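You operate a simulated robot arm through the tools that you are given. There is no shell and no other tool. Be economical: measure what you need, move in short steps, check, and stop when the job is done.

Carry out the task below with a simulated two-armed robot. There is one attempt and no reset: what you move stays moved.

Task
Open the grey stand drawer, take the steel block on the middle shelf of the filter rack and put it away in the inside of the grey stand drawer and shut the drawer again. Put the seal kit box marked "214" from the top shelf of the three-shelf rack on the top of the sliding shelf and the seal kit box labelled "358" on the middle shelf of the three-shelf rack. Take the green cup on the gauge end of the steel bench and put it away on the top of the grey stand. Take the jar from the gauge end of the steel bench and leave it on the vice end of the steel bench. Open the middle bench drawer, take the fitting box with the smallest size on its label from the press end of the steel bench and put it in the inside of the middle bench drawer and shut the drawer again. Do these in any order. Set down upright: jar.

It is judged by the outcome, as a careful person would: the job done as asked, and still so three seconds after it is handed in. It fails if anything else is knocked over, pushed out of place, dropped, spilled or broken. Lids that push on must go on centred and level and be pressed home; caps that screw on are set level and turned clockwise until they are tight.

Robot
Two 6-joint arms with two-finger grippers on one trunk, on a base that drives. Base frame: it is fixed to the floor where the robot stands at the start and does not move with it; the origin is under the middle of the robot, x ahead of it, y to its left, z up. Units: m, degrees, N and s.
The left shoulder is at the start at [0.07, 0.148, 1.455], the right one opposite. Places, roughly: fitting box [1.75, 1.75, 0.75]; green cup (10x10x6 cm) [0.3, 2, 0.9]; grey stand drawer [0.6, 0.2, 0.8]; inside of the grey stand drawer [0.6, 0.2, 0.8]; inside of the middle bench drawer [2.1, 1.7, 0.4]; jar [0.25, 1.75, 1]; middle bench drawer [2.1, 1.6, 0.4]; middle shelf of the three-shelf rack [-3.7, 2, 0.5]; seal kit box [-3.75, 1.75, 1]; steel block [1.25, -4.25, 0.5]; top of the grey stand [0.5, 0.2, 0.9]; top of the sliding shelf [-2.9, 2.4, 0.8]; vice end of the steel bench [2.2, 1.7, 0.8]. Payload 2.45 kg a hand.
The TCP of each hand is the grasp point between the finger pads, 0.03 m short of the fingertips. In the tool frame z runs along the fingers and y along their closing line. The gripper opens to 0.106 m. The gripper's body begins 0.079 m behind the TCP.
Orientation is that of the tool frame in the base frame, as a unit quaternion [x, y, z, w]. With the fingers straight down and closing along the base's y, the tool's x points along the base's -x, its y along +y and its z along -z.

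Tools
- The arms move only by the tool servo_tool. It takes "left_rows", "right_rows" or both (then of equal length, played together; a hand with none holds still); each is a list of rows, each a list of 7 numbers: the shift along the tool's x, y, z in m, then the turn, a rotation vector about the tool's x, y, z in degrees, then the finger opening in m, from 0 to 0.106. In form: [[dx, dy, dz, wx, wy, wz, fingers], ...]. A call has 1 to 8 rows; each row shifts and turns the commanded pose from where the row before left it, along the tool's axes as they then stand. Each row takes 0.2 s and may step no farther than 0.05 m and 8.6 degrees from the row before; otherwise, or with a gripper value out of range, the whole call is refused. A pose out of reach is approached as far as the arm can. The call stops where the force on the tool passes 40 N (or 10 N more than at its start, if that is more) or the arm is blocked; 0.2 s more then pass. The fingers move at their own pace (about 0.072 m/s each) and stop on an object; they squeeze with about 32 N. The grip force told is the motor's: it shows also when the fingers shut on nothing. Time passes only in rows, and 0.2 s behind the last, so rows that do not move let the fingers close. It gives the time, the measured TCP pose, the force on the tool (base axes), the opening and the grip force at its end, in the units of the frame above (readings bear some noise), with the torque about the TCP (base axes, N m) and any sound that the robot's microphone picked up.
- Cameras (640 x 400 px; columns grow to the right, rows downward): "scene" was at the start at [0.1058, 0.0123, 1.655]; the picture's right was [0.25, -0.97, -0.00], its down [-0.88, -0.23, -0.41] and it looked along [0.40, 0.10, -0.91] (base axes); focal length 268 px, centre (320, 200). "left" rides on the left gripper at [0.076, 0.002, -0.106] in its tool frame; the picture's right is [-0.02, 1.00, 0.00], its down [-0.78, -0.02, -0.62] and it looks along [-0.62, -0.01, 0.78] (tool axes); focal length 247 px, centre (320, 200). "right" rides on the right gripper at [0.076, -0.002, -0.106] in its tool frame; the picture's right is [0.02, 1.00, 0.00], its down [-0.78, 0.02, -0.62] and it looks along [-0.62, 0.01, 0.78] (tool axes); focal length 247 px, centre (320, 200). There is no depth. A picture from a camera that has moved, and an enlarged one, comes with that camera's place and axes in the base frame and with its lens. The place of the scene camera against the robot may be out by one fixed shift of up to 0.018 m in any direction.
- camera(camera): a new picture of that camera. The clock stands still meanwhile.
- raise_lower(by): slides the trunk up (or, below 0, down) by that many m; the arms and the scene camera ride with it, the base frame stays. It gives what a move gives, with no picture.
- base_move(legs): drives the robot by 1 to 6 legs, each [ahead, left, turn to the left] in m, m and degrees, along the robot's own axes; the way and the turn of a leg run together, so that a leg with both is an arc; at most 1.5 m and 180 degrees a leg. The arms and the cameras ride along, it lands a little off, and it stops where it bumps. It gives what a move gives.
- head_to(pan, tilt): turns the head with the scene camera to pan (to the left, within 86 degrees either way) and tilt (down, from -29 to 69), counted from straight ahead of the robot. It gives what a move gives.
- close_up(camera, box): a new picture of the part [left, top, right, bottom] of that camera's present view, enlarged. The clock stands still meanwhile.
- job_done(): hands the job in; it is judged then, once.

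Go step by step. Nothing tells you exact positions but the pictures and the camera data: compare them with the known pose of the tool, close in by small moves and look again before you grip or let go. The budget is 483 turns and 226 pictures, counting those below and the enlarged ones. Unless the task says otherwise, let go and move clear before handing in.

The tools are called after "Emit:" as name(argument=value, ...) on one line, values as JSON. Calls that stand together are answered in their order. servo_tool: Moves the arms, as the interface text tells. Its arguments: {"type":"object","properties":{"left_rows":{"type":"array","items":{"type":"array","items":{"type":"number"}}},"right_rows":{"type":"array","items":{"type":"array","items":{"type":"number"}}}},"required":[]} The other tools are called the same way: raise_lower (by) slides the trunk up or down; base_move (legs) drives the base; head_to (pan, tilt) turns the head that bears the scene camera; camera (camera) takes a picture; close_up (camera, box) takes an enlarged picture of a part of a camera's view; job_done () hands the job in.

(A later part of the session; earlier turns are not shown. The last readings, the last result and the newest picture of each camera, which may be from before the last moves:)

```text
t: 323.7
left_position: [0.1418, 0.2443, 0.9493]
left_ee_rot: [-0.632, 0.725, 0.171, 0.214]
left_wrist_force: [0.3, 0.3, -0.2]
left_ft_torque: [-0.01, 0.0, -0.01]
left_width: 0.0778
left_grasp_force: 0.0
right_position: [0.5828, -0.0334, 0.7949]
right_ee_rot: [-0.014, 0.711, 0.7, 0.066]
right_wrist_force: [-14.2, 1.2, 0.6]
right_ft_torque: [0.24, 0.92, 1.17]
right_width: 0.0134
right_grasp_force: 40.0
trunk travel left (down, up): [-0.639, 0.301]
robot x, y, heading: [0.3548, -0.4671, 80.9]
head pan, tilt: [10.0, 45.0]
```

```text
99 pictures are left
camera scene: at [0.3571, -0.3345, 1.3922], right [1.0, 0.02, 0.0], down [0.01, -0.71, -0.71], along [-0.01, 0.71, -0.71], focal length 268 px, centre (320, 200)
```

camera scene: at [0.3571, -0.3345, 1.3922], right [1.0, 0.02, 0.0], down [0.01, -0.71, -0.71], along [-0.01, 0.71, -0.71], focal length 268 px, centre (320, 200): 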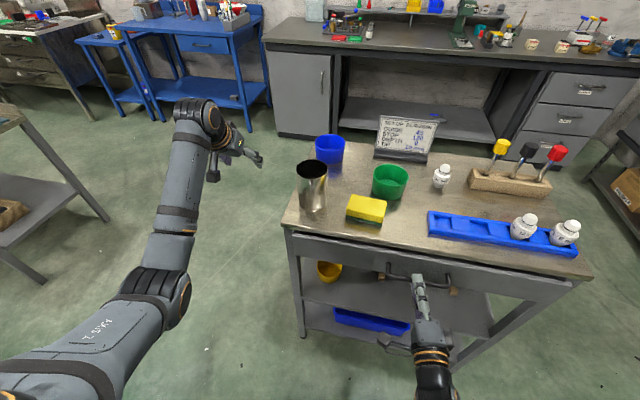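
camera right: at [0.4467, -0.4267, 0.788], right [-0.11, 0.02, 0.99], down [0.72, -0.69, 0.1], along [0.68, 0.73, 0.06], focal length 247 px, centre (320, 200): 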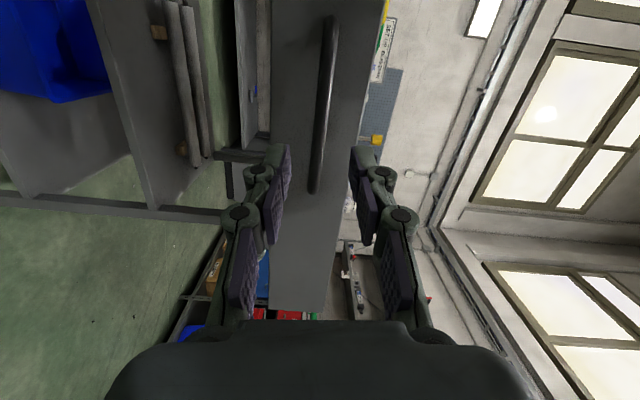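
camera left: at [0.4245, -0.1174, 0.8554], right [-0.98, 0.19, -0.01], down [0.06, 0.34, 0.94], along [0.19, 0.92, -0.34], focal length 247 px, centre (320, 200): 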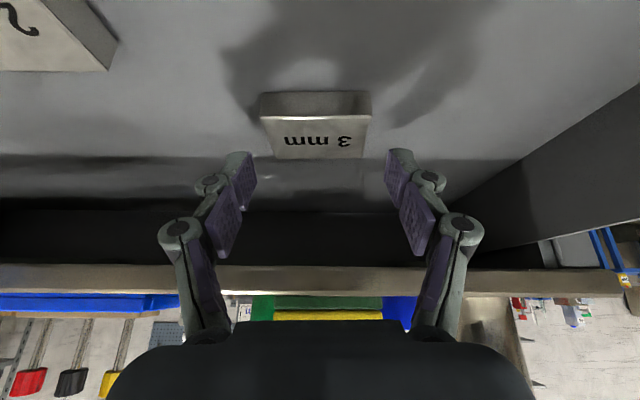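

Push the final centimetre until it stops.

Emit:
servo_tool(right_rows=[[0, 0, 0.008, 0, 0, 0, 0.0], [0, 0, 0.006, 0, 0, 0, 0.0], [0, 0, 0.005, 0, 0, 0, 0.0], [0, 0, 0.005, 0, 0, 0, 0.0], [0, 0, 0.005, 0, 0, 0, 0.0]])

Emit:
close_up(camera="scene", box=[270, 210, 600, 360])

```text
t: 324.9
left_position: [0.144, 0.2406, 0.9549]
left_ee_rot: [-0.631, 0.725, 0.173, 0.215]
left_wrist_force: [-0.1, 0.4, -1.0]
left_ft_torque: [0.01, 0.0, -0.01]
left_width: 0.0777
left_grasp_force: 0.0
right_position: [0.5871, -0.0084, 0.7956]
right_ee_rot: [-0.012, 0.71, 0.701, 0.065]
right_wrist_force: [0.1, -28.8, -6.2]
right_ft_torque: [0.13, 0.98, -0.2]
right_width: 0.0135
right_grasp_force: 39.2
trunk travel left (down, up): [-0.639, 0.301]
robot x, y, heading: [0.353, -0.4651, 81.0]
head pan, tilt: [10.0, 45.0]
```

```text
1.94 times, centred on (435, 285) of scene
camera zoom: at [0.3602, -0.3402, 1.3927], right [1.0, 0.02, 0.0], down [0.01, -0.7, -0.71], along [-0.01, 0.71, -0.7], focal length 520 px, centre (97, 35)
```

zoom: 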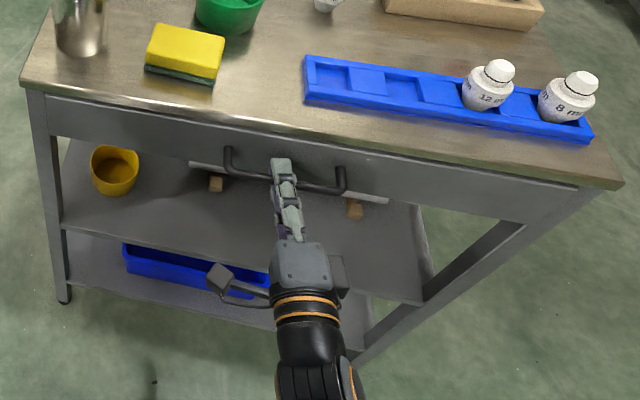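

Drawer shut against its stop. Release and back away.

Emit:
servo_tool(right_rows=[[0, 0, 0, 0, 0, 0, 0.03], [0, 0, 0, 0, 0, 0, 0.036], [0, 0, 0, 0, 0, 0, 0.036], [0, 0, -0.03, 0, 0, 0, 0.036], [0, 0, -0.04, 0, 0, 0, 0.036], [0, 0, -0.04, 0, 0, 0, 0.036]])

Emit:
base_move(legs=[[-0.3, 0, 0]])

Emit:
camera(camera="scene")

```text
t: 326.3
left_position: [0.1434, 0.2433, 0.9505]
left_ee_rot: [-0.631, 0.726, 0.171, 0.214]
left_wrist_force: [0.4, -0.8, 0.3]
left_ft_torque: [-0.01, -0.03, 0.0]
left_width: 0.0778
left_grasp_force: 0.2
right_position: [0.5777, -0.116, 0.797]
right_ee_rot: [-0.012, 0.71, 0.701, 0.065]
right_wrist_force: [0.1, 0.4, -0.1]
right_ft_torque: [-0.02, 0.01, 0.01]
right_width: 0.0362
right_grasp_force: 0.1
trunk travel left (down, up): [-0.639, 0.301]
robot x, y, heading: [0.357, -0.4629, 80.9]
head pan, tilt: [10.0, 45.0]
```

```text
t: 328.4
left_position: [0.0965, -0.056, 0.9518]
left_ee_rot: [-0.631, 0.726, 0.172, 0.213]
left_wrist_force: [-0.3, 0.7, -0.2]
left_ft_torque: [0.01, -0.01, 0.03]
left_width: 0.0782
left_grasp_force: 0.1
right_position: [0.5306, -0.4146, 0.7976]
right_ee_rot: [-0.013, 0.71, 0.701, 0.066]
right_wrist_force: [-0.5, -0.1, 0.1]
right_ft_torque: [-0.01, -0.01, 0.02]
right_width: 0.0359
right_grasp_force: 0.2
trunk travel left (down, up): [-0.639, 0.301]
robot x, y, heading: [0.3077, -0.7665, 80.9]
head pan, tilt: [10.0, 45.0]
```

```text
97 pictures are left
camera scene: at [0.3117, -0.6372, 1.3924], right [1.0, 0.02, 0.0], down [0.01, -0.71, -0.71], along [-0.01, 0.71, -0.71], focal length 268 px, centre (320, 200)
```

scene: 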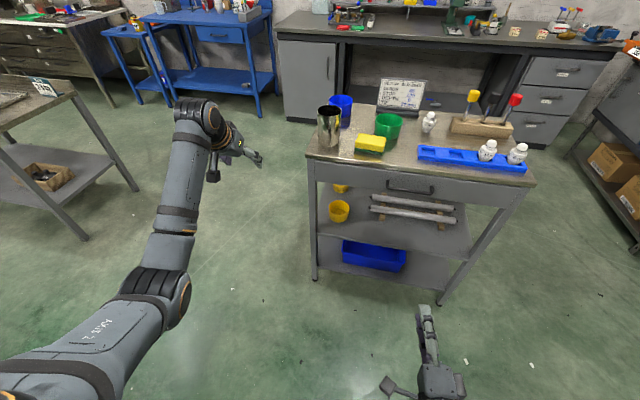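

Grey stand drawer is shut. Now to the three-shelf rack in the far corner: raise the trunk so the hands clear tables, and drive round.

Emit:
raise_lower(by=0.28)

Emit:
servo_tool(left_rows=[[0.039, 0, -0.0225, 0, 0, 0, 0.078], [0.039, 0, -0.0225, 0, 0, 0, 0.078], [0.039, 0, -0.0225, 0, 0, 0, 0.078]])

Emit:
base_move(legs=[[0.28, 0, 0], [0, 0.8, 0], [1.4, 0.05, 0], [0, 0, 90]])

Emit:
head_to(pan=0, tilt=25)

Emit:
camera(camera="scene")

```text
t: 331.2
left_position: [0.0968, -0.0567, 1.2314]
left_ee_rot: [-0.631, 0.726, 0.171, 0.214]
left_wrist_force: [-0.2, 0.7, 0.0]
left_ft_torque: [0.0, -0.02, 0.04]
left_width: 0.078
left_grasp_force: 0.1
right_position: [0.5301, -0.4155, 1.0773]
right_ee_rot: [-0.013, 0.71, 0.701, 0.065]
right_wrist_force: [0.0, -0.8, -0.7]
right_ft_torque: [-0.02, -0.02, 0.01]
right_width: 0.036
right_grasp_force: 0.1
trunk travel left (down, up): [-0.919, 0.021]
robot x, y, heading: [0.3082, -0.7663, 80.6]
head pan, tilt: [10.0, 45.0]
```

```text
t: 332.0
left_position: [0.0762, -0.1932, 1.2259]
left_ee_rot: [-0.631, 0.725, 0.172, 0.215]
left_wrist_force: [-1.2, -0.8, 0.3]
left_ft_torque: [0.03, 0.01, 0.01]
left_width: 0.0779
left_grasp_force: 0.0
right_position: [0.5291, -0.4167, 1.0778]
right_ee_rot: [-0.014, 0.71, 0.701, 0.066]
right_wrist_force: [0.5, 0.1, 0.9]
right_ft_torque: [-0.04, 0.0, -0.02]
right_width: 0.0361
right_grasp_force: 0.0
trunk travel left (down, up): [-0.919, 0.021]
robot x, y, heading: [0.3103, -0.7667, 81.0]
head pan, tilt: [10.0, 45.0]
```

```text
t: 348.2
left_position: [-0.8912, 0.773, 1.226]
left_ee_rot: [0.96, -0.056, -0.273, -0.027]
left_wrist_force: [0.0, -0.8, 0.5]
left_ft_torque: [-0.04, 0.01, 0.0]
left_width: 0.078
left_grasp_force: 0.1
right_position: [-0.677, 1.2315, 1.077]
right_ee_rot: [-0.517, 0.487, 0.536, -0.456]
right_wrist_force: [0.6, 0.0, 0.8]
right_ft_torque: [0.02, -0.01, 0.06]
right_width: 0.036
right_grasp_force: 0.0
trunk travel left (down, up): [-0.919, 0.021]
robot x, y, heading: [-0.3224, 1.0183, 171.9]
head pan, tilt: [10.0, 45.0]
```

```text
t: 349.0
left_position: [-0.8912, 0.7722, 1.2253]
left_ee_rot: [0.96, -0.056, -0.273, -0.027]
left_wrist_force: [1.3, -0.6, 0.3]
left_ft_torque: [-0.02, 0.0, 0.01]
left_width: 0.0779
left_grasp_force: 0.0
right_position: [-0.6763, 1.2322, 1.0772]
right_ee_rot: [-0.517, 0.487, 0.537, -0.456]
right_wrist_force: [-0.6, 0.8, 0.4]
right_ft_torque: [0.01, -0.03, 0.0]
right_width: 0.0361
right_grasp_force: 0.1
trunk travel left (down, up): [-0.919, 0.021]
robot x, y, heading: [-0.3221, 1.0149, 172.2]
head pan, tilt: [0.0, 25.0]
```

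```text
96 pictures are left
camera scene: at [-0.4658, 1.0327, 1.7029], right [0.13, 0.99, 0.0], down [0.42, -0.06, -0.91], along [-0.9, 0.12, -0.42], focal length 268 px, centre (320, 200)
```

scene: 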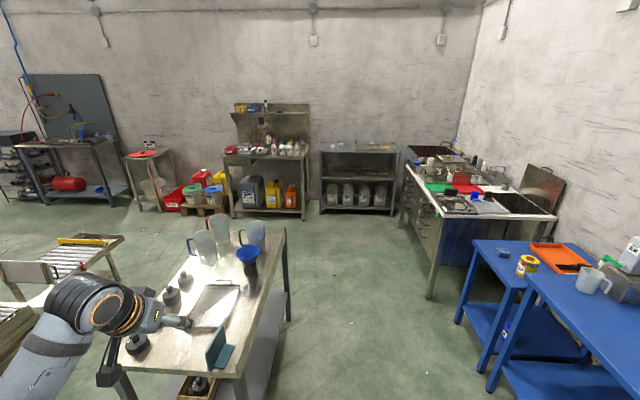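

Emit:
close_up(camera="scene", box=[300, 120, 420, 220])

Emit:
close_up(camera="scene", box=[390, 110, 580, 310])

```text
4.00 times, centred on (360, 170) of scene
camera zoom: at [-0.4658, 1.0327, 1.7029], right [0.13, 0.99, 0.0], down [0.42, -0.06, -0.91], along [-0.9, 0.12, -0.42], focal length 1072 px, centre (160, 320)
```

zoom: 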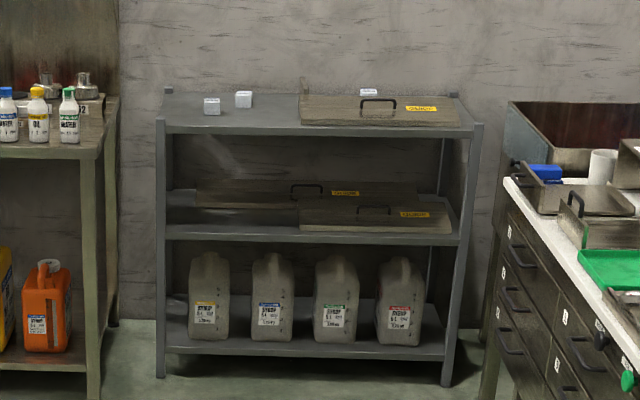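

```text
2.00 times, centred on (485, 210) of scene
camera zoom: at [-0.4658, 1.0327, 1.7029], right [0.13, 0.99, 0.0], down [0.42, -0.06, -0.91], along [-0.9, 0.12, -0.42], focal length 536 px, centre (-10, 180)
```

zoom: 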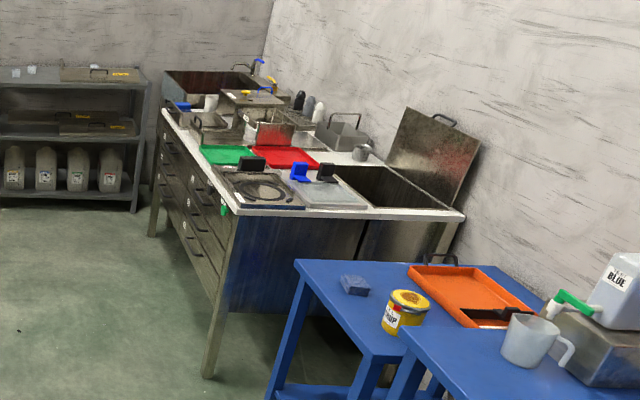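

The three-shelf rack has small white seal kit boxes on its top shelf. Drive there via the corridor.

Emit:
base_move(legs=[[0, -0.35, 0], [1.25, 0, 0], [1.2, 0, -4]])

Emit:
head_to(pan=0, tilt=35)

Emit:
camera(camera="scene")

Emit:
head_to(pan=-70, tilt=35)

Emit:
camera(camera="scene")

```text
t: 362.8
left_position: [-3.2662, 1.5641, 1.2253]
left_ee_rot: [0.956, -0.102, -0.272, -0.04]
left_wrist_force: [0.6, 0.2, 0.8]
left_ft_torque: [0.0, 0.01, 0.0]
left_width: 0.0782
left_grasp_force: 0.0
right_position: [-3.008, 2.0014, 1.0774]
right_ee_rot: [-0.493, 0.511, 0.558, -0.429]
right_wrist_force: [0.5, 0.7, -0.1]
right_ft_torque: [-0.02, 0.0, 0.02]
right_width: 0.0361
right_grasp_force: 0.1
trunk travel left (down, up): [-0.919, 0.021]
robot x, y, heading: [-2.6768, 1.7518, 166.8]
head pan, tilt: [0.0, 25.0]
```

```text
t: 363.5
left_position: [-3.2649, 1.5638, 1.2261]
left_ee_rot: [0.956, -0.102, -0.271, -0.04]
left_wrist_force: [1.0, -0.5, 0.8]
left_ft_torque: [-0.01, 0.0, 0.03]
left_width: 0.0779
left_grasp_force: 0.1
right_position: [-3.0089, 2.0009, 1.0772]
right_ee_rot: [-0.493, 0.511, 0.558, -0.429]
right_wrist_force: [-0.1, -0.4, 0.8]
right_ft_torque: [0.02, 0.01, -0.01]
right_width: 0.0358
right_grasp_force: 0.1
trunk travel left (down, up): [-0.919, 0.021]
robot x, y, heading: [-2.6817, 1.7554, 166.9]
head pan, tilt: [0.0, 35.0]
```

```text
93 pictures are left
camera scene: at [-2.8137, 1.7817, 1.6872], right [0.23, 0.97, 0.0], down [0.56, -0.13, -0.82], along [-0.8, 0.19, -0.57], focal length 268 px, centre (320, 200)
```

scene: 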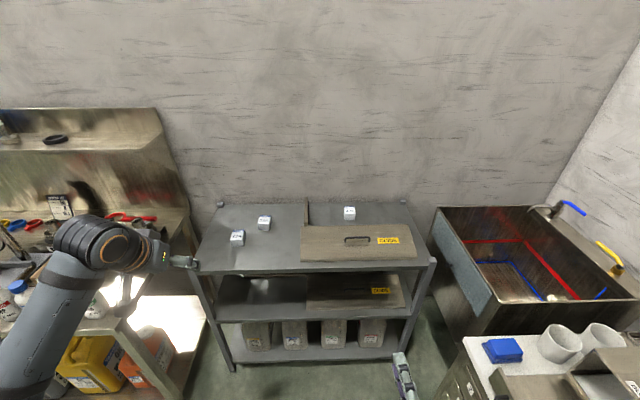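

```text
t: 364.9
left_position: [-3.2658, 1.5646, 1.2251]
left_ee_rot: [0.956, -0.102, -0.271, -0.04]
left_wrist_force: [-0.5, 0.5, -0.2]
left_ft_torque: [0.02, 0.01, 0.01]
left_width: 0.0781
left_grasp_force: 0.1
right_position: [-3.0091, 2.0012, 1.0765]
right_ee_rot: [-0.493, 0.511, 0.558, -0.43]
right_wrist_force: [0.1, 1.1, -0.7]
right_ft_torque: [0.01, 0.01, -0.02]
right_width: 0.0359
right_grasp_force: 0.0
trunk travel left (down, up): [-0.919, 0.021]
robot x, y, heading: [-2.6772, 1.7574, 166.9]
head pan, tilt: [-70.0, 35.0]
```

```text
92 pictures are left
camera scene: at [-2.7384, 1.849, 1.6872], right [0.99, 0.12, 0.0], down [0.07, -0.57, -0.82], along [-0.1, 0.81, -0.57], focal length 268 px, centre (320, 200)
```

scene: 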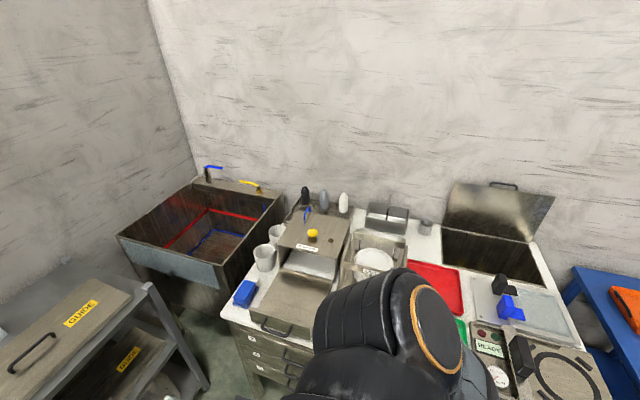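

Emit:
close_up(camera="scene", box=[210, 180, 440, 350])

Emit:
head_to(pan=0, tilt=35)

Emit:
close_up(camera="scene", box=[210, 190, 370, 290])

```text
2.35 times, centred on (325, 265) of scene
camera zoom: at [-2.7384, 1.849, 1.6872], right [0.99, 0.12, 0.0], down [0.07, -0.57, -0.82], along [-0.1, 0.81, -0.57], focal length 630 px, centre (308, 47)
```

zoom: 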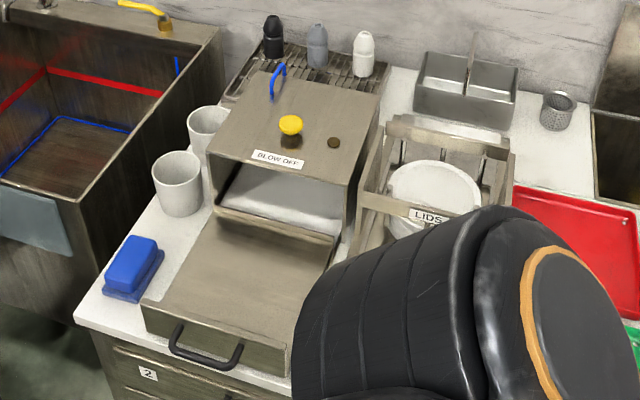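

```text
t: 366.4
left_position: [-3.2654, 1.5663, 1.2254]
left_ee_rot: [0.956, -0.102, -0.271, -0.04]
left_wrist_force: [-0.1, 0.6, -1.0]
left_ft_torque: [0.0, -0.01, -0.02]
left_width: 0.0778
left_grasp_force: 0.1
right_position: [-3.008, 2.0003, 1.0768]
right_ee_rot: [-0.493, 0.511, 0.558, -0.429]
right_wrist_force: [0.3, 0.0, -0.5]
right_ft_torque: [-0.01, 0.0, 0.01]
right_width: 0.0361
right_grasp_force: 0.0
trunk travel left (down, up): [-0.919, 0.021]
robot x, y, heading: [-2.682, 1.7534, 166.8]
head pan, tilt: [0.0, 35.0]
```

```text
4.00 times, centred on (290, 240) of scene
camera zoom: at [-2.8135, 1.7818, 1.6872], right [0.23, 0.97, 0.0], down [0.56, -0.13, -0.82], along [-0.8, 0.19, -0.57], focal length 1072 px, centre (440, 40)
```

zoom: 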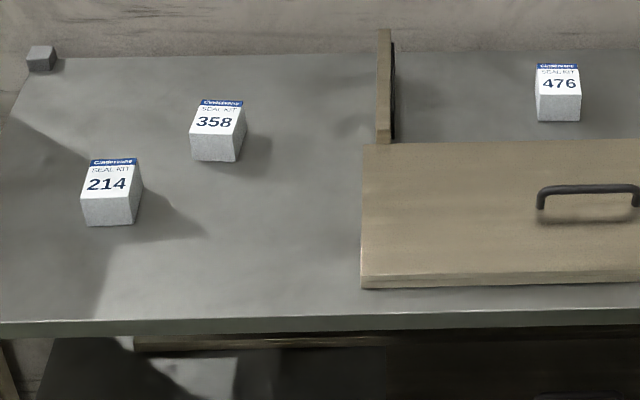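

214 is front-left, 358 behind it, 476 to the right. The sliding shelf is the tray pulled out of the "BLOW OFF" box. I'll first pick 214 with the left hand.

Emit:
base_move(legs=[[0.33, 0.03, 0]])

Emit:
raise_lower(by=-0.12)

Emit:
camera(camera="left")

Emit:
camera(camera="scene")

```text
t: 368.5
left_position: [-3.5864, 1.6035, 1.2264]
left_ee_rot: [0.957, -0.098, -0.272, -0.039]
left_wrist_force: [-0.5, -0.2, 0.0]
left_ft_torque: [-0.04, 0.04, 0.02]
left_width: 0.078
left_grasp_force: 0.0
right_position: [-3.3324, 2.0419, 1.078]
right_ee_rot: [-0.494, 0.509, 0.557, -0.432]
right_wrist_force: [0.1, -0.3, 0.7]
right_ft_torque: [0.03, -0.02, 0.01]
right_width: 0.0359
right_grasp_force: 0.1
trunk travel left (down, up): [-0.919, 0.021]
robot x, y, heading: [-2.9986, 1.7944, 167.2]
head pan, tilt: [0.0, 35.0]
```

```text
t: 370.0
left_position: [-3.588, 1.6031, 1.1067]
left_ee_rot: [0.957, -0.098, -0.272, -0.039]
left_wrist_force: [-0.6, -0.3, 0.8]
left_ft_torque: [0.0, 0.03, 0.02]
left_width: 0.0778
left_grasp_force: 0.0
right_position: [-3.3355, 2.0419, 0.9569]
right_ee_rot: [-0.495, 0.509, 0.556, -0.432]
right_wrist_force: [-0.2, 0.6, -0.7]
right_ft_torque: [0.01, -0.02, -0.02]
right_width: 0.0359
right_grasp_force: 0.1
trunk travel left (down, up): [-0.799, 0.141]
robot x, y, heading: [-3.0004, 1.7961, 167.1]
head pan, tilt: [0.0, 35.0]
```

```text
89 pictures are left
camera left: at [-3.4712, 1.576, 1.1553], right [-0.23, -0.97, -0.01], down [-0.33, 0.07, 0.94], along [-0.92, 0.22, -0.34], focal length 247 px, centre (320, 200)
```

left: 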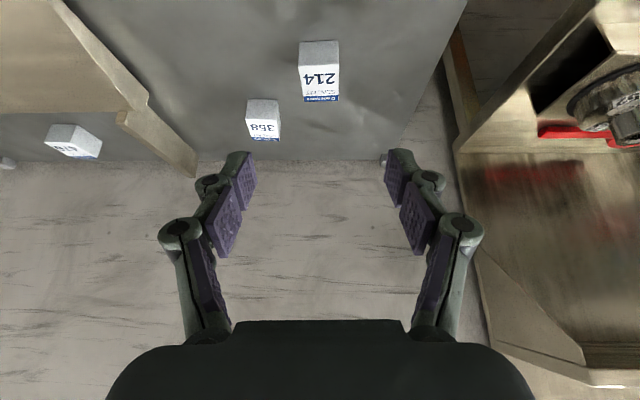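

```text
88 pictures are left
camera scene: at [-3.1375, 1.8245, 1.5672], right [0.22, 0.98, 0.0], down [0.56, -0.13, -0.82], along [-0.8, 0.18, -0.57], focal length 268 px, centre (320, 200)
```

scene: 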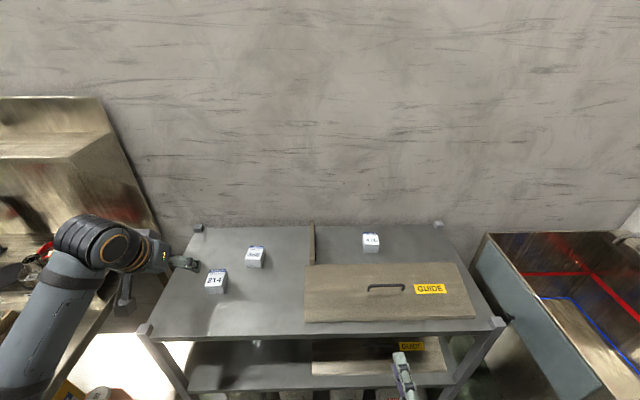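

Emit:
raise_lower(by=-0.08)

Emit:
camera(camera="left")

```text
t: 371.2
left_position: [-3.5876, 1.604, 1.026]
left_ee_rot: [0.957, -0.098, -0.271, -0.038]
left_wrist_force: [0.7, 0.9, 0.2]
left_ft_torque: [-0.03, -0.01, 0.01]
left_width: 0.0781
left_grasp_force: 0.0
right_position: [-3.3339, 2.0421, 0.8768]
right_ee_rot: [-0.495, 0.51, 0.557, -0.431]
right_wrist_force: [-0.7, -0.1, -0.2]
right_ft_torque: [-0.02, -0.02, 0.04]
right_width: 0.0359
right_grasp_force: 0.0
trunk travel left (down, up): [-0.719, 0.221]
robot x, y, heading: [-3.0018, 1.7967, 167.3]
head pan, tilt: [0.0, 35.0]
```

```text
87 pictures are left
camera left: at [-3.4711, 1.576, 1.0753], right [-0.23, -0.97, -0.01], down [-0.33, 0.07, 0.94], along [-0.92, 0.22, -0.34], focal length 247 px, centre (320, 200)
```

left: 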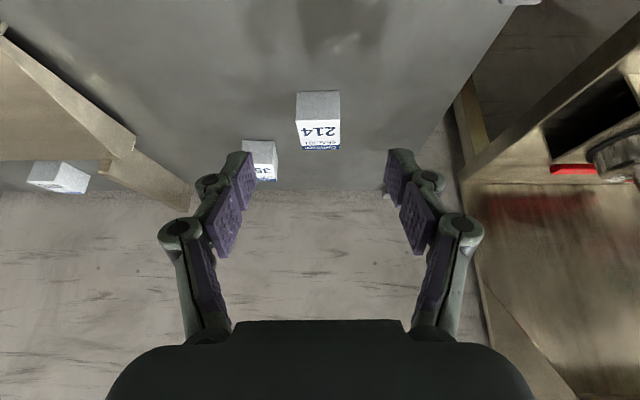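

Box 214: centre (−3.714, 1.633), z 0.86–0.906. Move over it and lower.

Emit:
servo_tool(left_rows=[[-0.035, 0, 0.02, 0, 0, 0, 0.085], [-0.035, 0, 0.02, 0, 0, 0, 0.085], [-0.036, 0, 0.021, 0, 0, 0, 0.085]])

Emit:
raise_lower(by=-0.085)

Emit:
camera(camera="left")

```text
t: 372.0
left_position: [-3.7072, 1.6269, 1.0306]
left_ee_rot: [0.957, -0.099, -0.27, -0.038]
left_wrist_force: [0.3, 0.7, -0.5]
left_ft_torque: [0.03, -0.03, 0.01]
left_width: 0.0847
left_grasp_force: 0.1
right_position: [-3.3348, 2.0439, 0.8773]
right_ee_rot: [-0.494, 0.51, 0.556, -0.432]
right_wrist_force: [-0.5, -0.6, -0.5]
right_ft_torque: [0.02, 0.02, 0.03]
right_width: 0.0358
right_grasp_force: 0.1
trunk travel left (down, up): [-0.719, 0.221]
robot x, y, heading: [-2.9971, 1.7961, 167.3]
head pan, tilt: [0.0, 35.0]
```

```text
t: 373.2
left_position: [-3.7059, 1.6286, 0.9473]
left_ee_rot: [0.957, -0.099, -0.271, -0.039]
left_wrist_force: [-0.7, -0.1, -1.0]
left_ft_torque: [-0.01, 0.02, 0.01]
left_width: 0.0853
left_grasp_force: 0.0
right_position: [-3.3341, 2.0422, 0.793]
right_ee_rot: [-0.494, 0.509, 0.557, -0.431]
right_wrist_force: [0.2, -0.8, 0.2]
right_ft_torque: [0.01, 0.02, 0.0]
right_width: 0.0362
right_grasp_force: 0.0
trunk travel left (down, up): [-0.634, 0.306]
robot x, y, heading: [-3.0009, 1.7969, 167.4]
head pan, tilt: [0.0, 35.0]
```

```text
86 pictures are left
camera left: at [-3.5891, 1.6, 0.9966], right [-0.23, -0.97, -0.01], down [-0.33, 0.07, 0.94], along [-0.92, 0.22, -0.34], focal length 247 px, centre (320, 200)
```

left: 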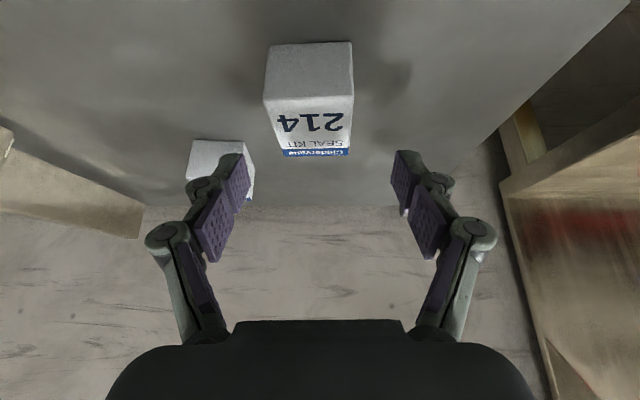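

Emit:
servo_tool(left_rows=[[0, -0.005, 0, 0, 0, 0, 0.08], [0, 0, 0, 0, 0, 0, 0.08]])

Emit:
raise_lower(by=-0.045)

Emit:
camera(camera="left")

```text
t: 373.8
left_position: [-3.7062, 1.633, 0.9475]
left_ee_rot: [0.957, -0.099, -0.271, -0.039]
left_wrist_force: [0.7, -0.3, 0.5]
left_ft_torque: [0.02, -0.01, 0.0]
left_width: 0.0803
left_grasp_force: 0.1
right_position: [-3.3354, 2.0419, 0.7922]
right_ee_rot: [-0.495, 0.509, 0.557, -0.431]
right_wrist_force: [-0.6, 0.3, 0.0]
right_ft_torque: [-0.02, 0.0, 0.01]
right_width: 0.0359
right_grasp_force: 0.1
trunk travel left (down, up): [-0.634, 0.306]
robot x, y, heading: [-2.9991, 1.7948, 167.2]
head pan, tilt: [0.0, 35.0]
```

```text
t: 374.7
left_position: [-3.7052, 1.6336, 0.9026]
left_ee_rot: [0.957, -0.098, -0.272, -0.038]
left_wrist_force: [-0.7, 0.5, -0.1]
left_ft_torque: [-0.03, 0.01, -0.05]
left_width: 0.0801
left_grasp_force: 0.0
right_position: [-3.3343, 2.0423, 0.7475]
right_ee_rot: [-0.495, 0.509, 0.556, -0.431]
right_wrist_force: [-0.5, -0.5, -0.8]
right_ft_torque: [0.0, -0.02, 0.01]
right_width: 0.0357
right_grasp_force: 0.0
trunk travel left (down, up): [-0.589, 0.351]
robot x, y, heading: [-2.9983, 1.7966, 167.2]
head pan, tilt: [0.0, 35.0]
```

```text
85 pictures are left
camera left: at [-3.5881, 1.6053, 0.9516], right [-0.23, -0.97, -0.01], down [-0.33, 0.07, 0.94], along [-0.92, 0.22, -0.34], focal length 247 px, centre (320, 200)
```

left: 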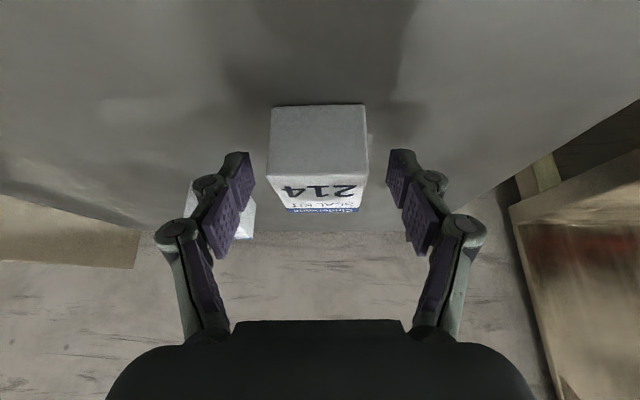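

Emit:
servo_tool(left_rows=[[0, 0, 0, 0, 0, 0, 0.06], [0, 0, 0, 0, 0, 0, 0.045], [0, 0, 0, 0, 0, 0, 0.03], [0, 0, 0, 0, 0, 0, 0.03], [0, 0, 0, 0, 0, 0, 0.03]])

Emit:
raise_lower(by=0.15)

Emit:
camera(camera="left")

```text
t: 375.9
left_position: [-3.705, 1.6329, 0.9017]
left_ee_rot: [0.957, -0.098, -0.271, -0.039]
left_wrist_force: [-0.1, -0.4, 1.2]
left_ft_torque: [-0.04, 0.0, 0.02]
left_width: 0.049
left_grasp_force: 31.5
right_position: [-3.3345, 2.0424, 0.747]
right_ee_rot: [-0.494, 0.509, 0.557, -0.432]
right_wrist_force: [0.5, -0.5, 0.4]
right_ft_torque: [-0.02, 0.01, 0.03]
right_width: 0.036
right_grasp_force: 0.0
trunk travel left (down, up): [-0.589, 0.351]
robot x, y, heading: [-3.0029, 1.7976, 167.3]
head pan, tilt: [0.0, 35.0]
```

```text
t: 377.6
left_position: [-3.7044, 1.6333, 1.0522]
left_ee_rot: [0.957, -0.098, -0.271, -0.038]
left_wrist_force: [-0.4, -0.4, -0.2]
left_ft_torque: [-0.04, -0.01, -0.01]
left_width: 0.0493
left_grasp_force: 32.0
right_position: [-3.3343, 2.0423, 0.897]
right_ee_rot: [-0.495, 0.51, 0.556, -0.431]
right_wrist_force: [0.4, 0.3, 0.4]
right_ft_torque: [-0.03, 0.01, 0.01]
right_width: 0.036
right_grasp_force: 0.1
trunk travel left (down, up): [-0.739, 0.201]
robot x, y, heading: [-3.0017, 1.7966, 167.3]
head pan, tilt: [0.0, 35.0]
```

```text
84 pictures are left
camera left: at [-3.5885, 1.6053, 1.1012], right [-0.23, -0.97, -0.01], down [-0.33, 0.07, 0.94], along [-0.92, 0.22, -0.34], focal length 247 px, centre (320, 200)
```

left: 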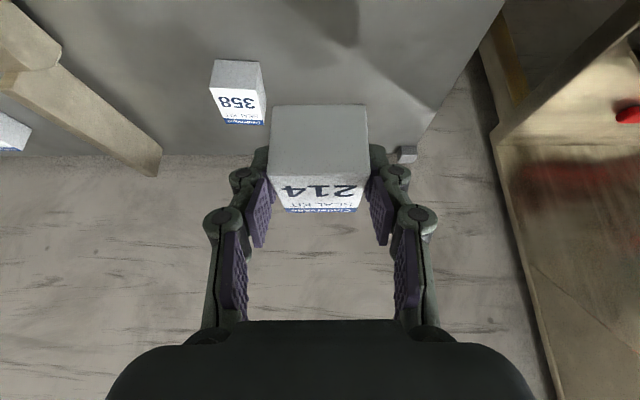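

Got 214. Raise, back off, and turn to the sink bench with the sliding shelf.

Emit:
raise_lower(by=0.15)

Emit:
base_move(legs=[[-0.4, 0, 0], [0, 0.3, 0], [0, 0, -90]])

Emit:
head_to(pan=10, tilt=40)

Emit:
camera(camera="scene")

```text
t: 379.4
left_position: [-3.7056, 1.6336, 1.2012]
left_ee_rot: [0.957, -0.098, -0.271, -0.038]
left_wrist_force: [-0.1, -0.1, -0.5]
left_ft_torque: [0.01, -0.03, 0.02]
left_width: 0.049
left_grasp_force: 32.0
right_position: [-3.3355, 2.0413, 1.0464]
right_ee_rot: [-0.495, 0.51, 0.556, -0.431]
right_wrist_force: [0.4, 0.3, 0.5]
right_ft_torque: [-0.03, 0.03, -0.03]
right_width: 0.0362
right_grasp_force: 0.0
trunk travel left (down, up): [-0.889, 0.051]
robot x, y, heading: [-2.998, 1.7961, 167.2]
head pan, tilt: [0.0, 35.0]
```

```text
t: 387.4
left_position: [-2.8392, 2.1165, 1.2028]
left_ee_rot: [-0.603, 0.749, 0.163, 0.22]
left_wrist_force: [-0.6, 0.3, -0.9]
left_ft_torque: [0.0, -0.01, -0.03]
left_width: 0.0492
left_grasp_force: 32.0
right_position: [-2.4321, 1.741, 1.0481]
right_ee_rot: [0.014, 0.711, 0.697, 0.092]
right_wrist_force: [0.5, -0.3, -0.1]
right_ft_torque: [0.01, -0.03, 0.01]
right_width: 0.036
right_grasp_force: 0.1
trunk travel left (down, up): [-0.889, 0.051]
robot x, y, heading: [-2.681, 1.4093, 76.4]
head pan, tilt: [0.0, 35.0]
```

```text
t: 388.1
left_position: [-2.836, 2.1158, 1.2022]
left_ee_rot: [-0.602, 0.75, 0.162, 0.221]
left_wrist_force: [0.6, 0.4, -0.8]
left_ft_torque: [-0.05, -0.04, -0.01]
left_width: 0.0492
left_grasp_force: 32.3
right_position: [-2.4317, 1.7419, 1.0456]
right_ee_rot: [0.014, 0.711, 0.697, 0.092]
right_wrist_force: [1.6, -0.1, -0.5]
right_ft_torque: [0.0, 0.01, -0.02]
right_width: 0.0359
right_grasp_force: 0.0
trunk travel left (down, up): [-0.889, 0.051]
robot x, y, heading: [-2.6802, 1.4088, 76.7]
head pan, tilt: [10.0, 40.0]
```

```text
83 pictures are left
camera scene: at [-2.6674, 1.5406, 1.6496], right [1.0, -0.06, 0.0], down [-0.04, -0.64, -0.77], along [0.05, 0.76, -0.64], focal length 268 px, centre (320, 200)
```

scene: 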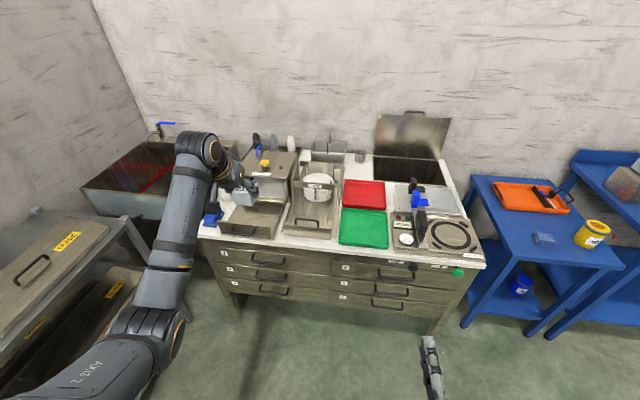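

Emit:
close_up(camera="scene", box=[190, 130, 350, 260])

Emit:
camera(camera="left")

```text
3.08 times, centred on (270, 195) of scene
camera zoom: at [-2.6674, 1.5406, 1.6496], right [1.0, -0.06, 0.0], down [-0.04, -0.64, -0.77], along [0.05, 0.76, -0.64], focal length 824 px, centre (474, 215)
```

zoom: 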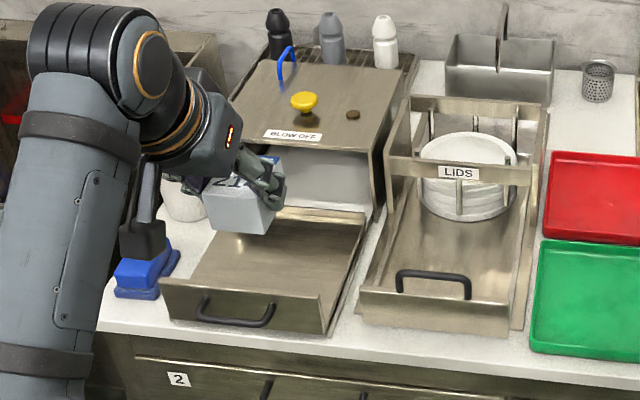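

```text
81 pictures are left
camera left: at [-2.8675, 1.9992, 1.2513], right [-0.97, 0.24, -0.01], down [0.07, 0.33, 0.94], along [0.23, 0.91, -0.34], focal length 247 px, centre (320, 200)
```

left: 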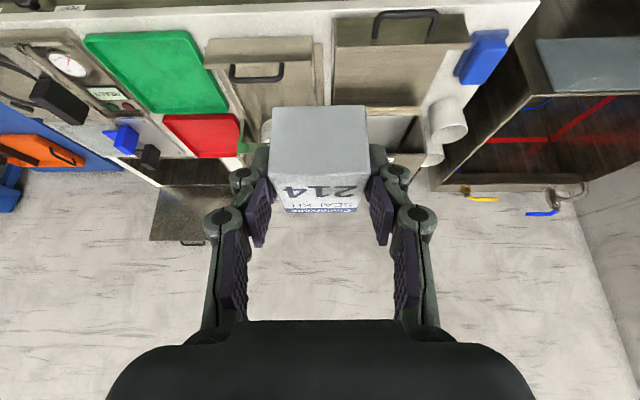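

The BLOW OFF tray at about (−2.90, 2.385) matches the sliding shelf. Move over it.

Emit:
base_move(legs=[[0.236, 0.127, 0]])

Emit:
raise_lower(by=-0.2)

Emit:
camera(camera="left")

Emit:
close_up(camera="scene", box=[190, 130, 390, 290])

```text
t: 390.0
left_position: [-2.9075, 2.3732, 1.2026]
left_ee_rot: [-0.604, 0.748, 0.164, 0.22]
left_wrist_force: [0.1, -0.2, -0.5]
left_ft_torque: [-0.02, 0.03, -0.02]
left_width: 0.0491
left_grasp_force: 32.0
right_position: [-2.5008, 2.0006, 1.0463]
right_ee_rot: [0.012, 0.71, 0.698, 0.09]
right_wrist_force: [0.1, 0.1, -0.5]
right_ft_torque: [-0.01, 0.02, 0.02]
right_width: 0.036
right_grasp_force: 0.1
trunk travel left (down, up): [-0.889, 0.051]
robot x, y, heading: [-2.7451, 1.668, 76.9]
head pan, tilt: [10.0, 40.0]
```

```text
t: 392.2
left_position: [-2.9085, 2.3734, 1.0016]
left_ee_rot: [-0.604, 0.748, 0.163, 0.22]
left_wrist_force: [0.3, 0.1, -1.1]
left_ft_torque: [-0.04, -0.02, 0.01]
left_width: 0.0489
left_grasp_force: 32.6
right_position: [-2.502, 2.0023, 0.8471]
right_ee_rot: [0.012, 0.71, 0.698, 0.09]
right_wrist_force: [-0.6, -0.7, -0.6]
right_ft_torque: [0.0, -0.01, 0.0]
right_width: 0.0359
right_grasp_force: 0.1
trunk travel left (down, up): [-0.689, 0.251]
robot x, y, heading: [-2.7503, 1.6696, 76.9]
head pan, tilt: [10.0, 40.0]
```

```text
80 pictures are left
camera left: at [-2.9378, 2.2572, 1.0515], right [-0.97, 0.23, -0.01], down [0.07, 0.33, 0.94], along [0.22, 0.91, -0.34], focal length 247 px, centre (320, 200)
```

left: 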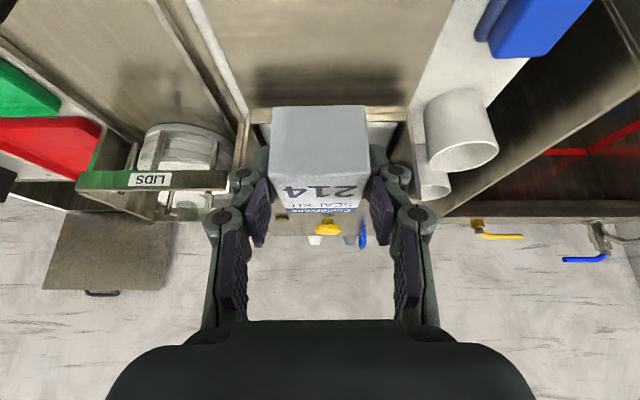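

```text
2.50 times, centred on (290, 210) of scene
camera zoom: at [-2.7352, 1.7997, 1.4497], right [1.0, -0.05, 0.0], down [-0.03, -0.64, -0.77], along [0.04, 0.76, -0.64], focal length 670 px, centre (395, 175)
```

zoom: 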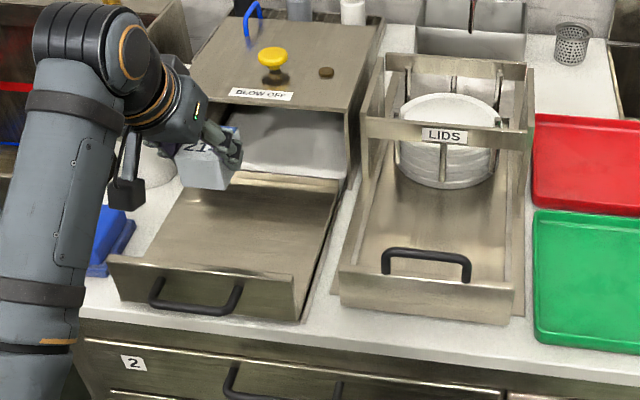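

Emit:
raise_lower(by=-0.08)

Emit:
camera(camera="left")

Emit:
close_up(camera="scene", box=[190, 130, 390, 290])

```text
t: 393.3
left_position: [-2.908, 2.3753, 0.9223]
left_ee_rot: [-0.605, 0.748, 0.164, 0.219]
left_wrist_force: [-0.3, 0.6, -0.7]
left_ft_torque: [-0.01, 0.01, 0.0]
left_width: 0.0492
left_grasp_force: 32.2
right_position: [-2.5006, 2.0007, 0.7668]
right_ee_rot: [0.011, 0.711, 0.698, 0.091]
right_wrist_force: [0.7, -0.7, -0.5]
right_ft_torque: [0.01, -0.01, -0.01]
right_width: 0.0363
right_grasp_force: 0.1
trunk travel left (down, up): [-0.609, 0.331]
robot x, y, heading: [-2.7492, 1.6669, 76.9]
head pan, tilt: [10.0, 40.0]
```

```text
78 pictures are left
camera left: at [-2.9378, 2.2572, 0.9715], right [-0.97, 0.23, -0.01], down [0.07, 0.33, 0.94], along [0.22, 0.91, -0.34], focal length 247 px, centre (320, 200)
```

left: 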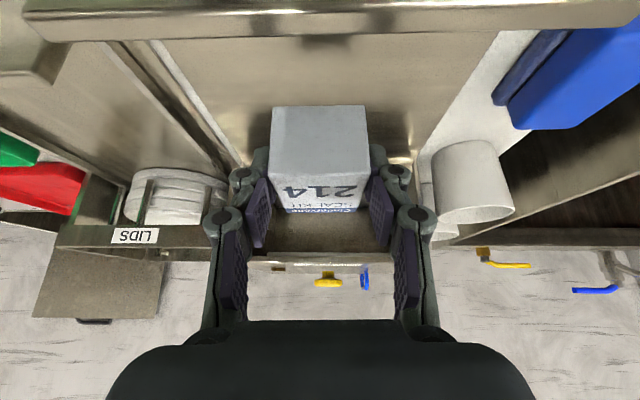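

```text
2.50 times, centred on (290, 210) of scene
camera zoom: at [-2.7352, 1.7996, 1.3697], right [1.0, -0.05, 0.0], down [-0.03, -0.64, -0.77], along [0.04, 0.76, -0.64], focal length 670 px, centre (395, 175)
```

zoom: 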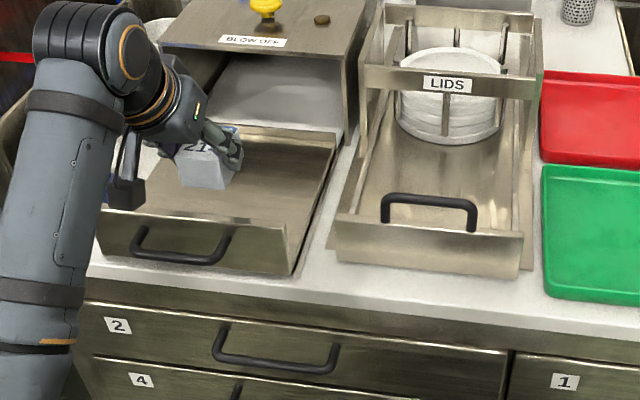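

Emit:
raise_lower(by=-0.02)

Emit:
raise_lower(by=-0.01)

Emit:
close_up(camera="scene", box=[190, 130, 350, 260])

```text
t: 394.0
left_position: [-2.9077, 2.3755, 0.9017]
left_ee_rot: [-0.604, 0.748, 0.164, 0.22]
left_wrist_force: [-0.4, 0.3, -0.9]
left_ft_torque: [0.02, 0.02, 0.01]
left_width: 0.0492
left_grasp_force: 31.8
right_position: [-2.5015, 2.0018, 0.7462]
right_ee_rot: [0.012, 0.71, 0.698, 0.09]
right_wrist_force: [0.1, 0.8, 0.0]
right_ft_torque: [-0.01, 0.01, 0.01]
right_width: 0.0361
right_grasp_force: 0.0
trunk travel left (down, up): [-0.589, 0.351]
robot x, y, heading: [-2.7491, 1.669, 76.9]
head pan, tilt: [10.0, 40.0]
```

```text
t: 394.6
left_position: [-2.909, 2.3732, 0.8914]
left_ee_rot: [-0.604, 0.748, 0.165, 0.22]
left_wrist_force: [1.1, 0.2, -0.9]
left_ft_torque: [-0.01, -0.01, 0.0]
left_width: 0.0491
left_grasp_force: 32.0
right_position: [-2.5011, 2.0014, 0.7369]
right_ee_rot: [0.012, 0.711, 0.697, 0.09]
right_wrist_force: [-0.3, 0.8, -0.4]
right_ft_torque: [0.01, 0.03, -0.01]
right_width: 0.0361
right_grasp_force: 0.1
trunk travel left (down, up): [-0.579, 0.361]
robot x, y, heading: [-2.7488, 1.6648, 76.6]
head pan, tilt: [10.0, 40.0]
```

```text
3.08 times, centred on (270, 195) of scene
camera zoom: at [-2.7352, 1.7997, 1.3396], right [1.0, -0.05, 0.0], down [-0.03, -0.64, -0.77], along [0.04, 0.76, -0.64], focal length 824 px, centre (474, 215)
```

zoom: 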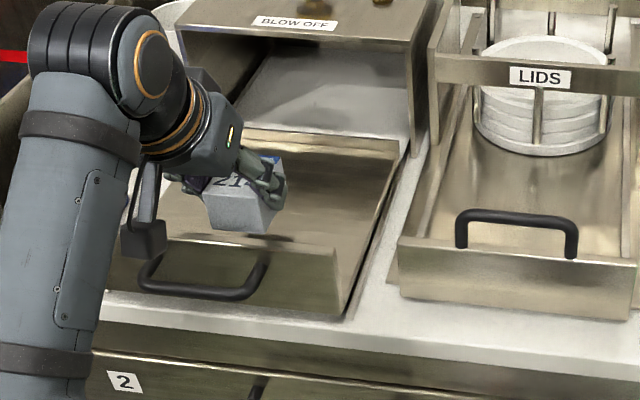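

Emit:
raise_lower(by=-0.01)

Emit:
raise_lower(by=-0.008)

Emit:
raise_lower(by=-0.008)

```text
t: 395.2
left_position: [-2.9087, 2.3748, 0.881]
left_ee_rot: [-0.605, 0.748, 0.163, 0.219]
left_wrist_force: [-0.3, -0.5, 0.2]
left_ft_torque: [-0.03, -0.02, 0.0]
left_width: 0.0494
left_grasp_force: 32.0
right_position: [-2.5019, 2.003, 0.7267]
right_ee_rot: [0.013, 0.711, 0.697, 0.09]
right_wrist_force: [-0.3, 0.4, 0.6]
right_ft_torque: [-0.01, -0.05, -0.02]
right_width: 0.0361
right_grasp_force: 0.0
trunk travel left (down, up): [-0.569, 0.371]
robot x, y, heading: [-2.7515, 1.6687, 76.8]
head pan, tilt: [10.0, 40.0]
```

```text
t: 395.7
left_position: [-2.9084, 2.3748, 0.8737]
left_ee_rot: [-0.605, 0.748, 0.164, 0.219]
left_wrist_force: [-0.1, 0.8, -0.6]
left_ft_torque: [0.02, 0.01, 0.01]
left_width: 0.0494
left_grasp_force: 31.9
right_position: [-2.5015, 2.0018, 0.7189]
right_ee_rot: [0.012, 0.711, 0.698, 0.091]
right_wrist_force: [0.5, 0.3, 0.2]
right_ft_torque: [-0.02, 0.0, 0.01]
right_width: 0.0361
right_grasp_force: 0.0
trunk travel left (down, up): [-0.561, 0.379]
robot x, y, heading: [-2.749, 1.6694, 76.8]
head pan, tilt: [10.0, 40.0]
```

```text
t: 396.3
left_position: [-2.9084, 2.3758, 0.8665]
left_ee_rot: [-0.604, 0.748, 0.164, 0.22]
left_wrist_force: [-0.7, 0.0, -1.7]
left_ft_torque: [-0.03, 0.03, -0.04]
left_width: 0.0488
left_grasp_force: 31.9
right_position: [-2.5013, 2.0016, 0.7121]
right_ee_rot: [0.013, 0.711, 0.698, 0.091]
right_wrist_force: [0.1, 1.0, 0.0]
right_ft_torque: [0.0, 0.03, -0.01]
right_width: 0.0359
right_grasp_force: 0.0
trunk travel left (down, up): [-0.553, 0.387]
robot x, y, heading: [-2.751, 1.6717, 76.8]
head pan, tilt: [10.0, 40.0]
```

Emit:
raise_lower(by=-0.008)

Emit:
camera(camera="left")

Emit:
close_up(camera="scene", box=[190, 130, 350, 260])

```text
t: 396.9
left_position: [-2.9082, 2.373, 0.8633]
left_ee_rot: [-0.604, 0.746, 0.168, 0.222]
left_wrist_force: [-1.5, 6.2, 23.2]
left_ft_torque: [0.19, 0.34, 0.0]
left_width: 0.0494
left_grasp_force: 31.2
right_position: [-2.5017, 1.9992, 0.7031]
right_ee_rot: [0.013, 0.71, 0.699, 0.09]
right_wrist_force: [0.5, 0.4, 0.4]
right_ft_torque: [0.01, -0.04, -0.02]
right_width: 0.0357
right_grasp_force: 0.1
trunk travel left (down, up): [-0.545, 0.395]
robot x, y, heading: [-2.7484, 1.6704, 76.5]
head pan, tilt: [10.0, 40.0]
```

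```text
75 pictures are left
camera left: at [-2.9374, 2.256, 0.9116], right [-0.97, 0.23, -0.01], down [0.07, 0.32, 0.94], along [0.22, 0.92, -0.33], focal length 247 px, centre (320, 200)
```

left: 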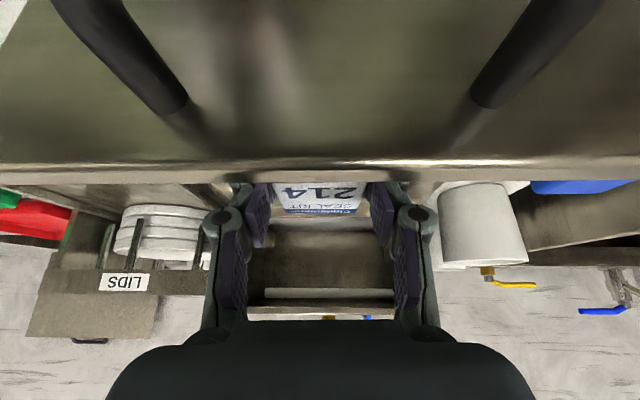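

```text
3.08 times, centred on (270, 195) of scene
camera zoom: at [-2.7346, 1.7968, 1.3063], right [1.0, -0.05, 0.0], down [-0.03, -0.64, -0.77], along [0.04, 0.77, -0.64], focal length 824 px, centre (474, 215)
```

zoom: 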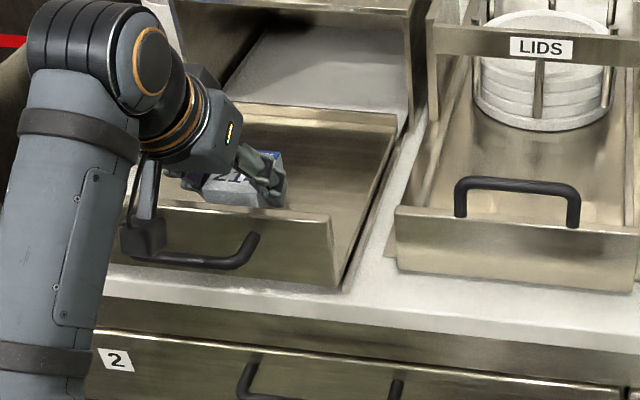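

Box touches the tray. Release and raise.

Emit:
servo_tool(left_rows=[[0, 0, 0, 0, 0, 0, 0.06], [0, 0, 0, 0, 0, 0, 0.068], [0, 0, 0, 0, 0, 0, 0.068]])

Emit:
raise_lower(by=0.2)

Emit:
camera(camera="left")

```text
t: 397.7
left_position: [-2.9085, 2.3749, 0.8577]
left_ee_rot: [-0.605, 0.748, 0.163, 0.219]
left_wrist_force: [0.1, -1.0, -0.2]
left_ft_torque: [0.0, 0.02, -0.01]
left_width: 0.0679
left_grasp_force: 0.0
right_position: [-2.5016, 2.0004, 0.7024]
right_ee_rot: [0.011, 0.711, 0.698, 0.09]
right_wrist_force: [0.0, -0.8, -0.2]
right_ft_torque: [0.04, -0.01, 0.0]
right_width: 0.0359
right_grasp_force: 0.2
trunk travel left (down, up): [-0.545, 0.395]
robot x, y, heading: [-2.7495, 1.6666, 76.8]
head pan, tilt: [10.0, 40.0]
```

```text
t: 399.9
left_position: [-2.9073, 2.3746, 1.0568]
left_ee_rot: [-0.605, 0.748, 0.163, 0.22]
left_wrist_force: [0.1, 0.0, 0.2]
left_ft_torque: [-0.01, -0.02, 0.0]
left_width: 0.0681
left_grasp_force: 0.1
right_position: [-2.5012, 2.002, 0.9025]
right_ee_rot: [0.012, 0.711, 0.697, 0.089]
right_wrist_force: [-0.1, -0.7, 0.4]
right_ft_torque: [0.0, 0.06, -0.01]
right_width: 0.0362
right_grasp_force: 0.0
trunk travel left (down, up): [-0.745, 0.195]
robot x, y, heading: [-2.7473, 1.6685, 76.7]
head pan, tilt: [10.0, 40.0]
```

```text
73 pictures are left
camera left: at [-2.9378, 2.2573, 1.1073], right [-0.97, 0.23, -0.01], down [0.07, 0.33, 0.94], along [0.22, 0.91, -0.34], focal length 247 px, centre (320, 200)
```

left: 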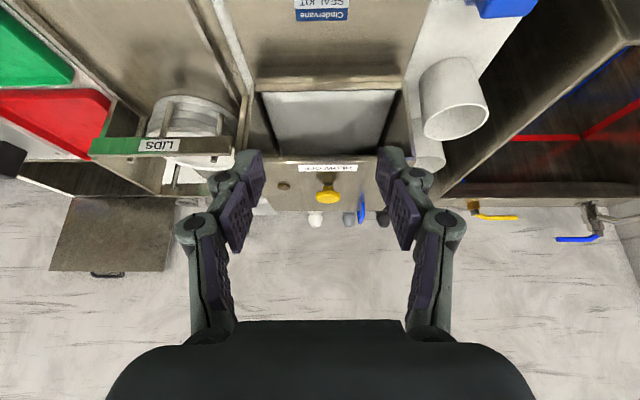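

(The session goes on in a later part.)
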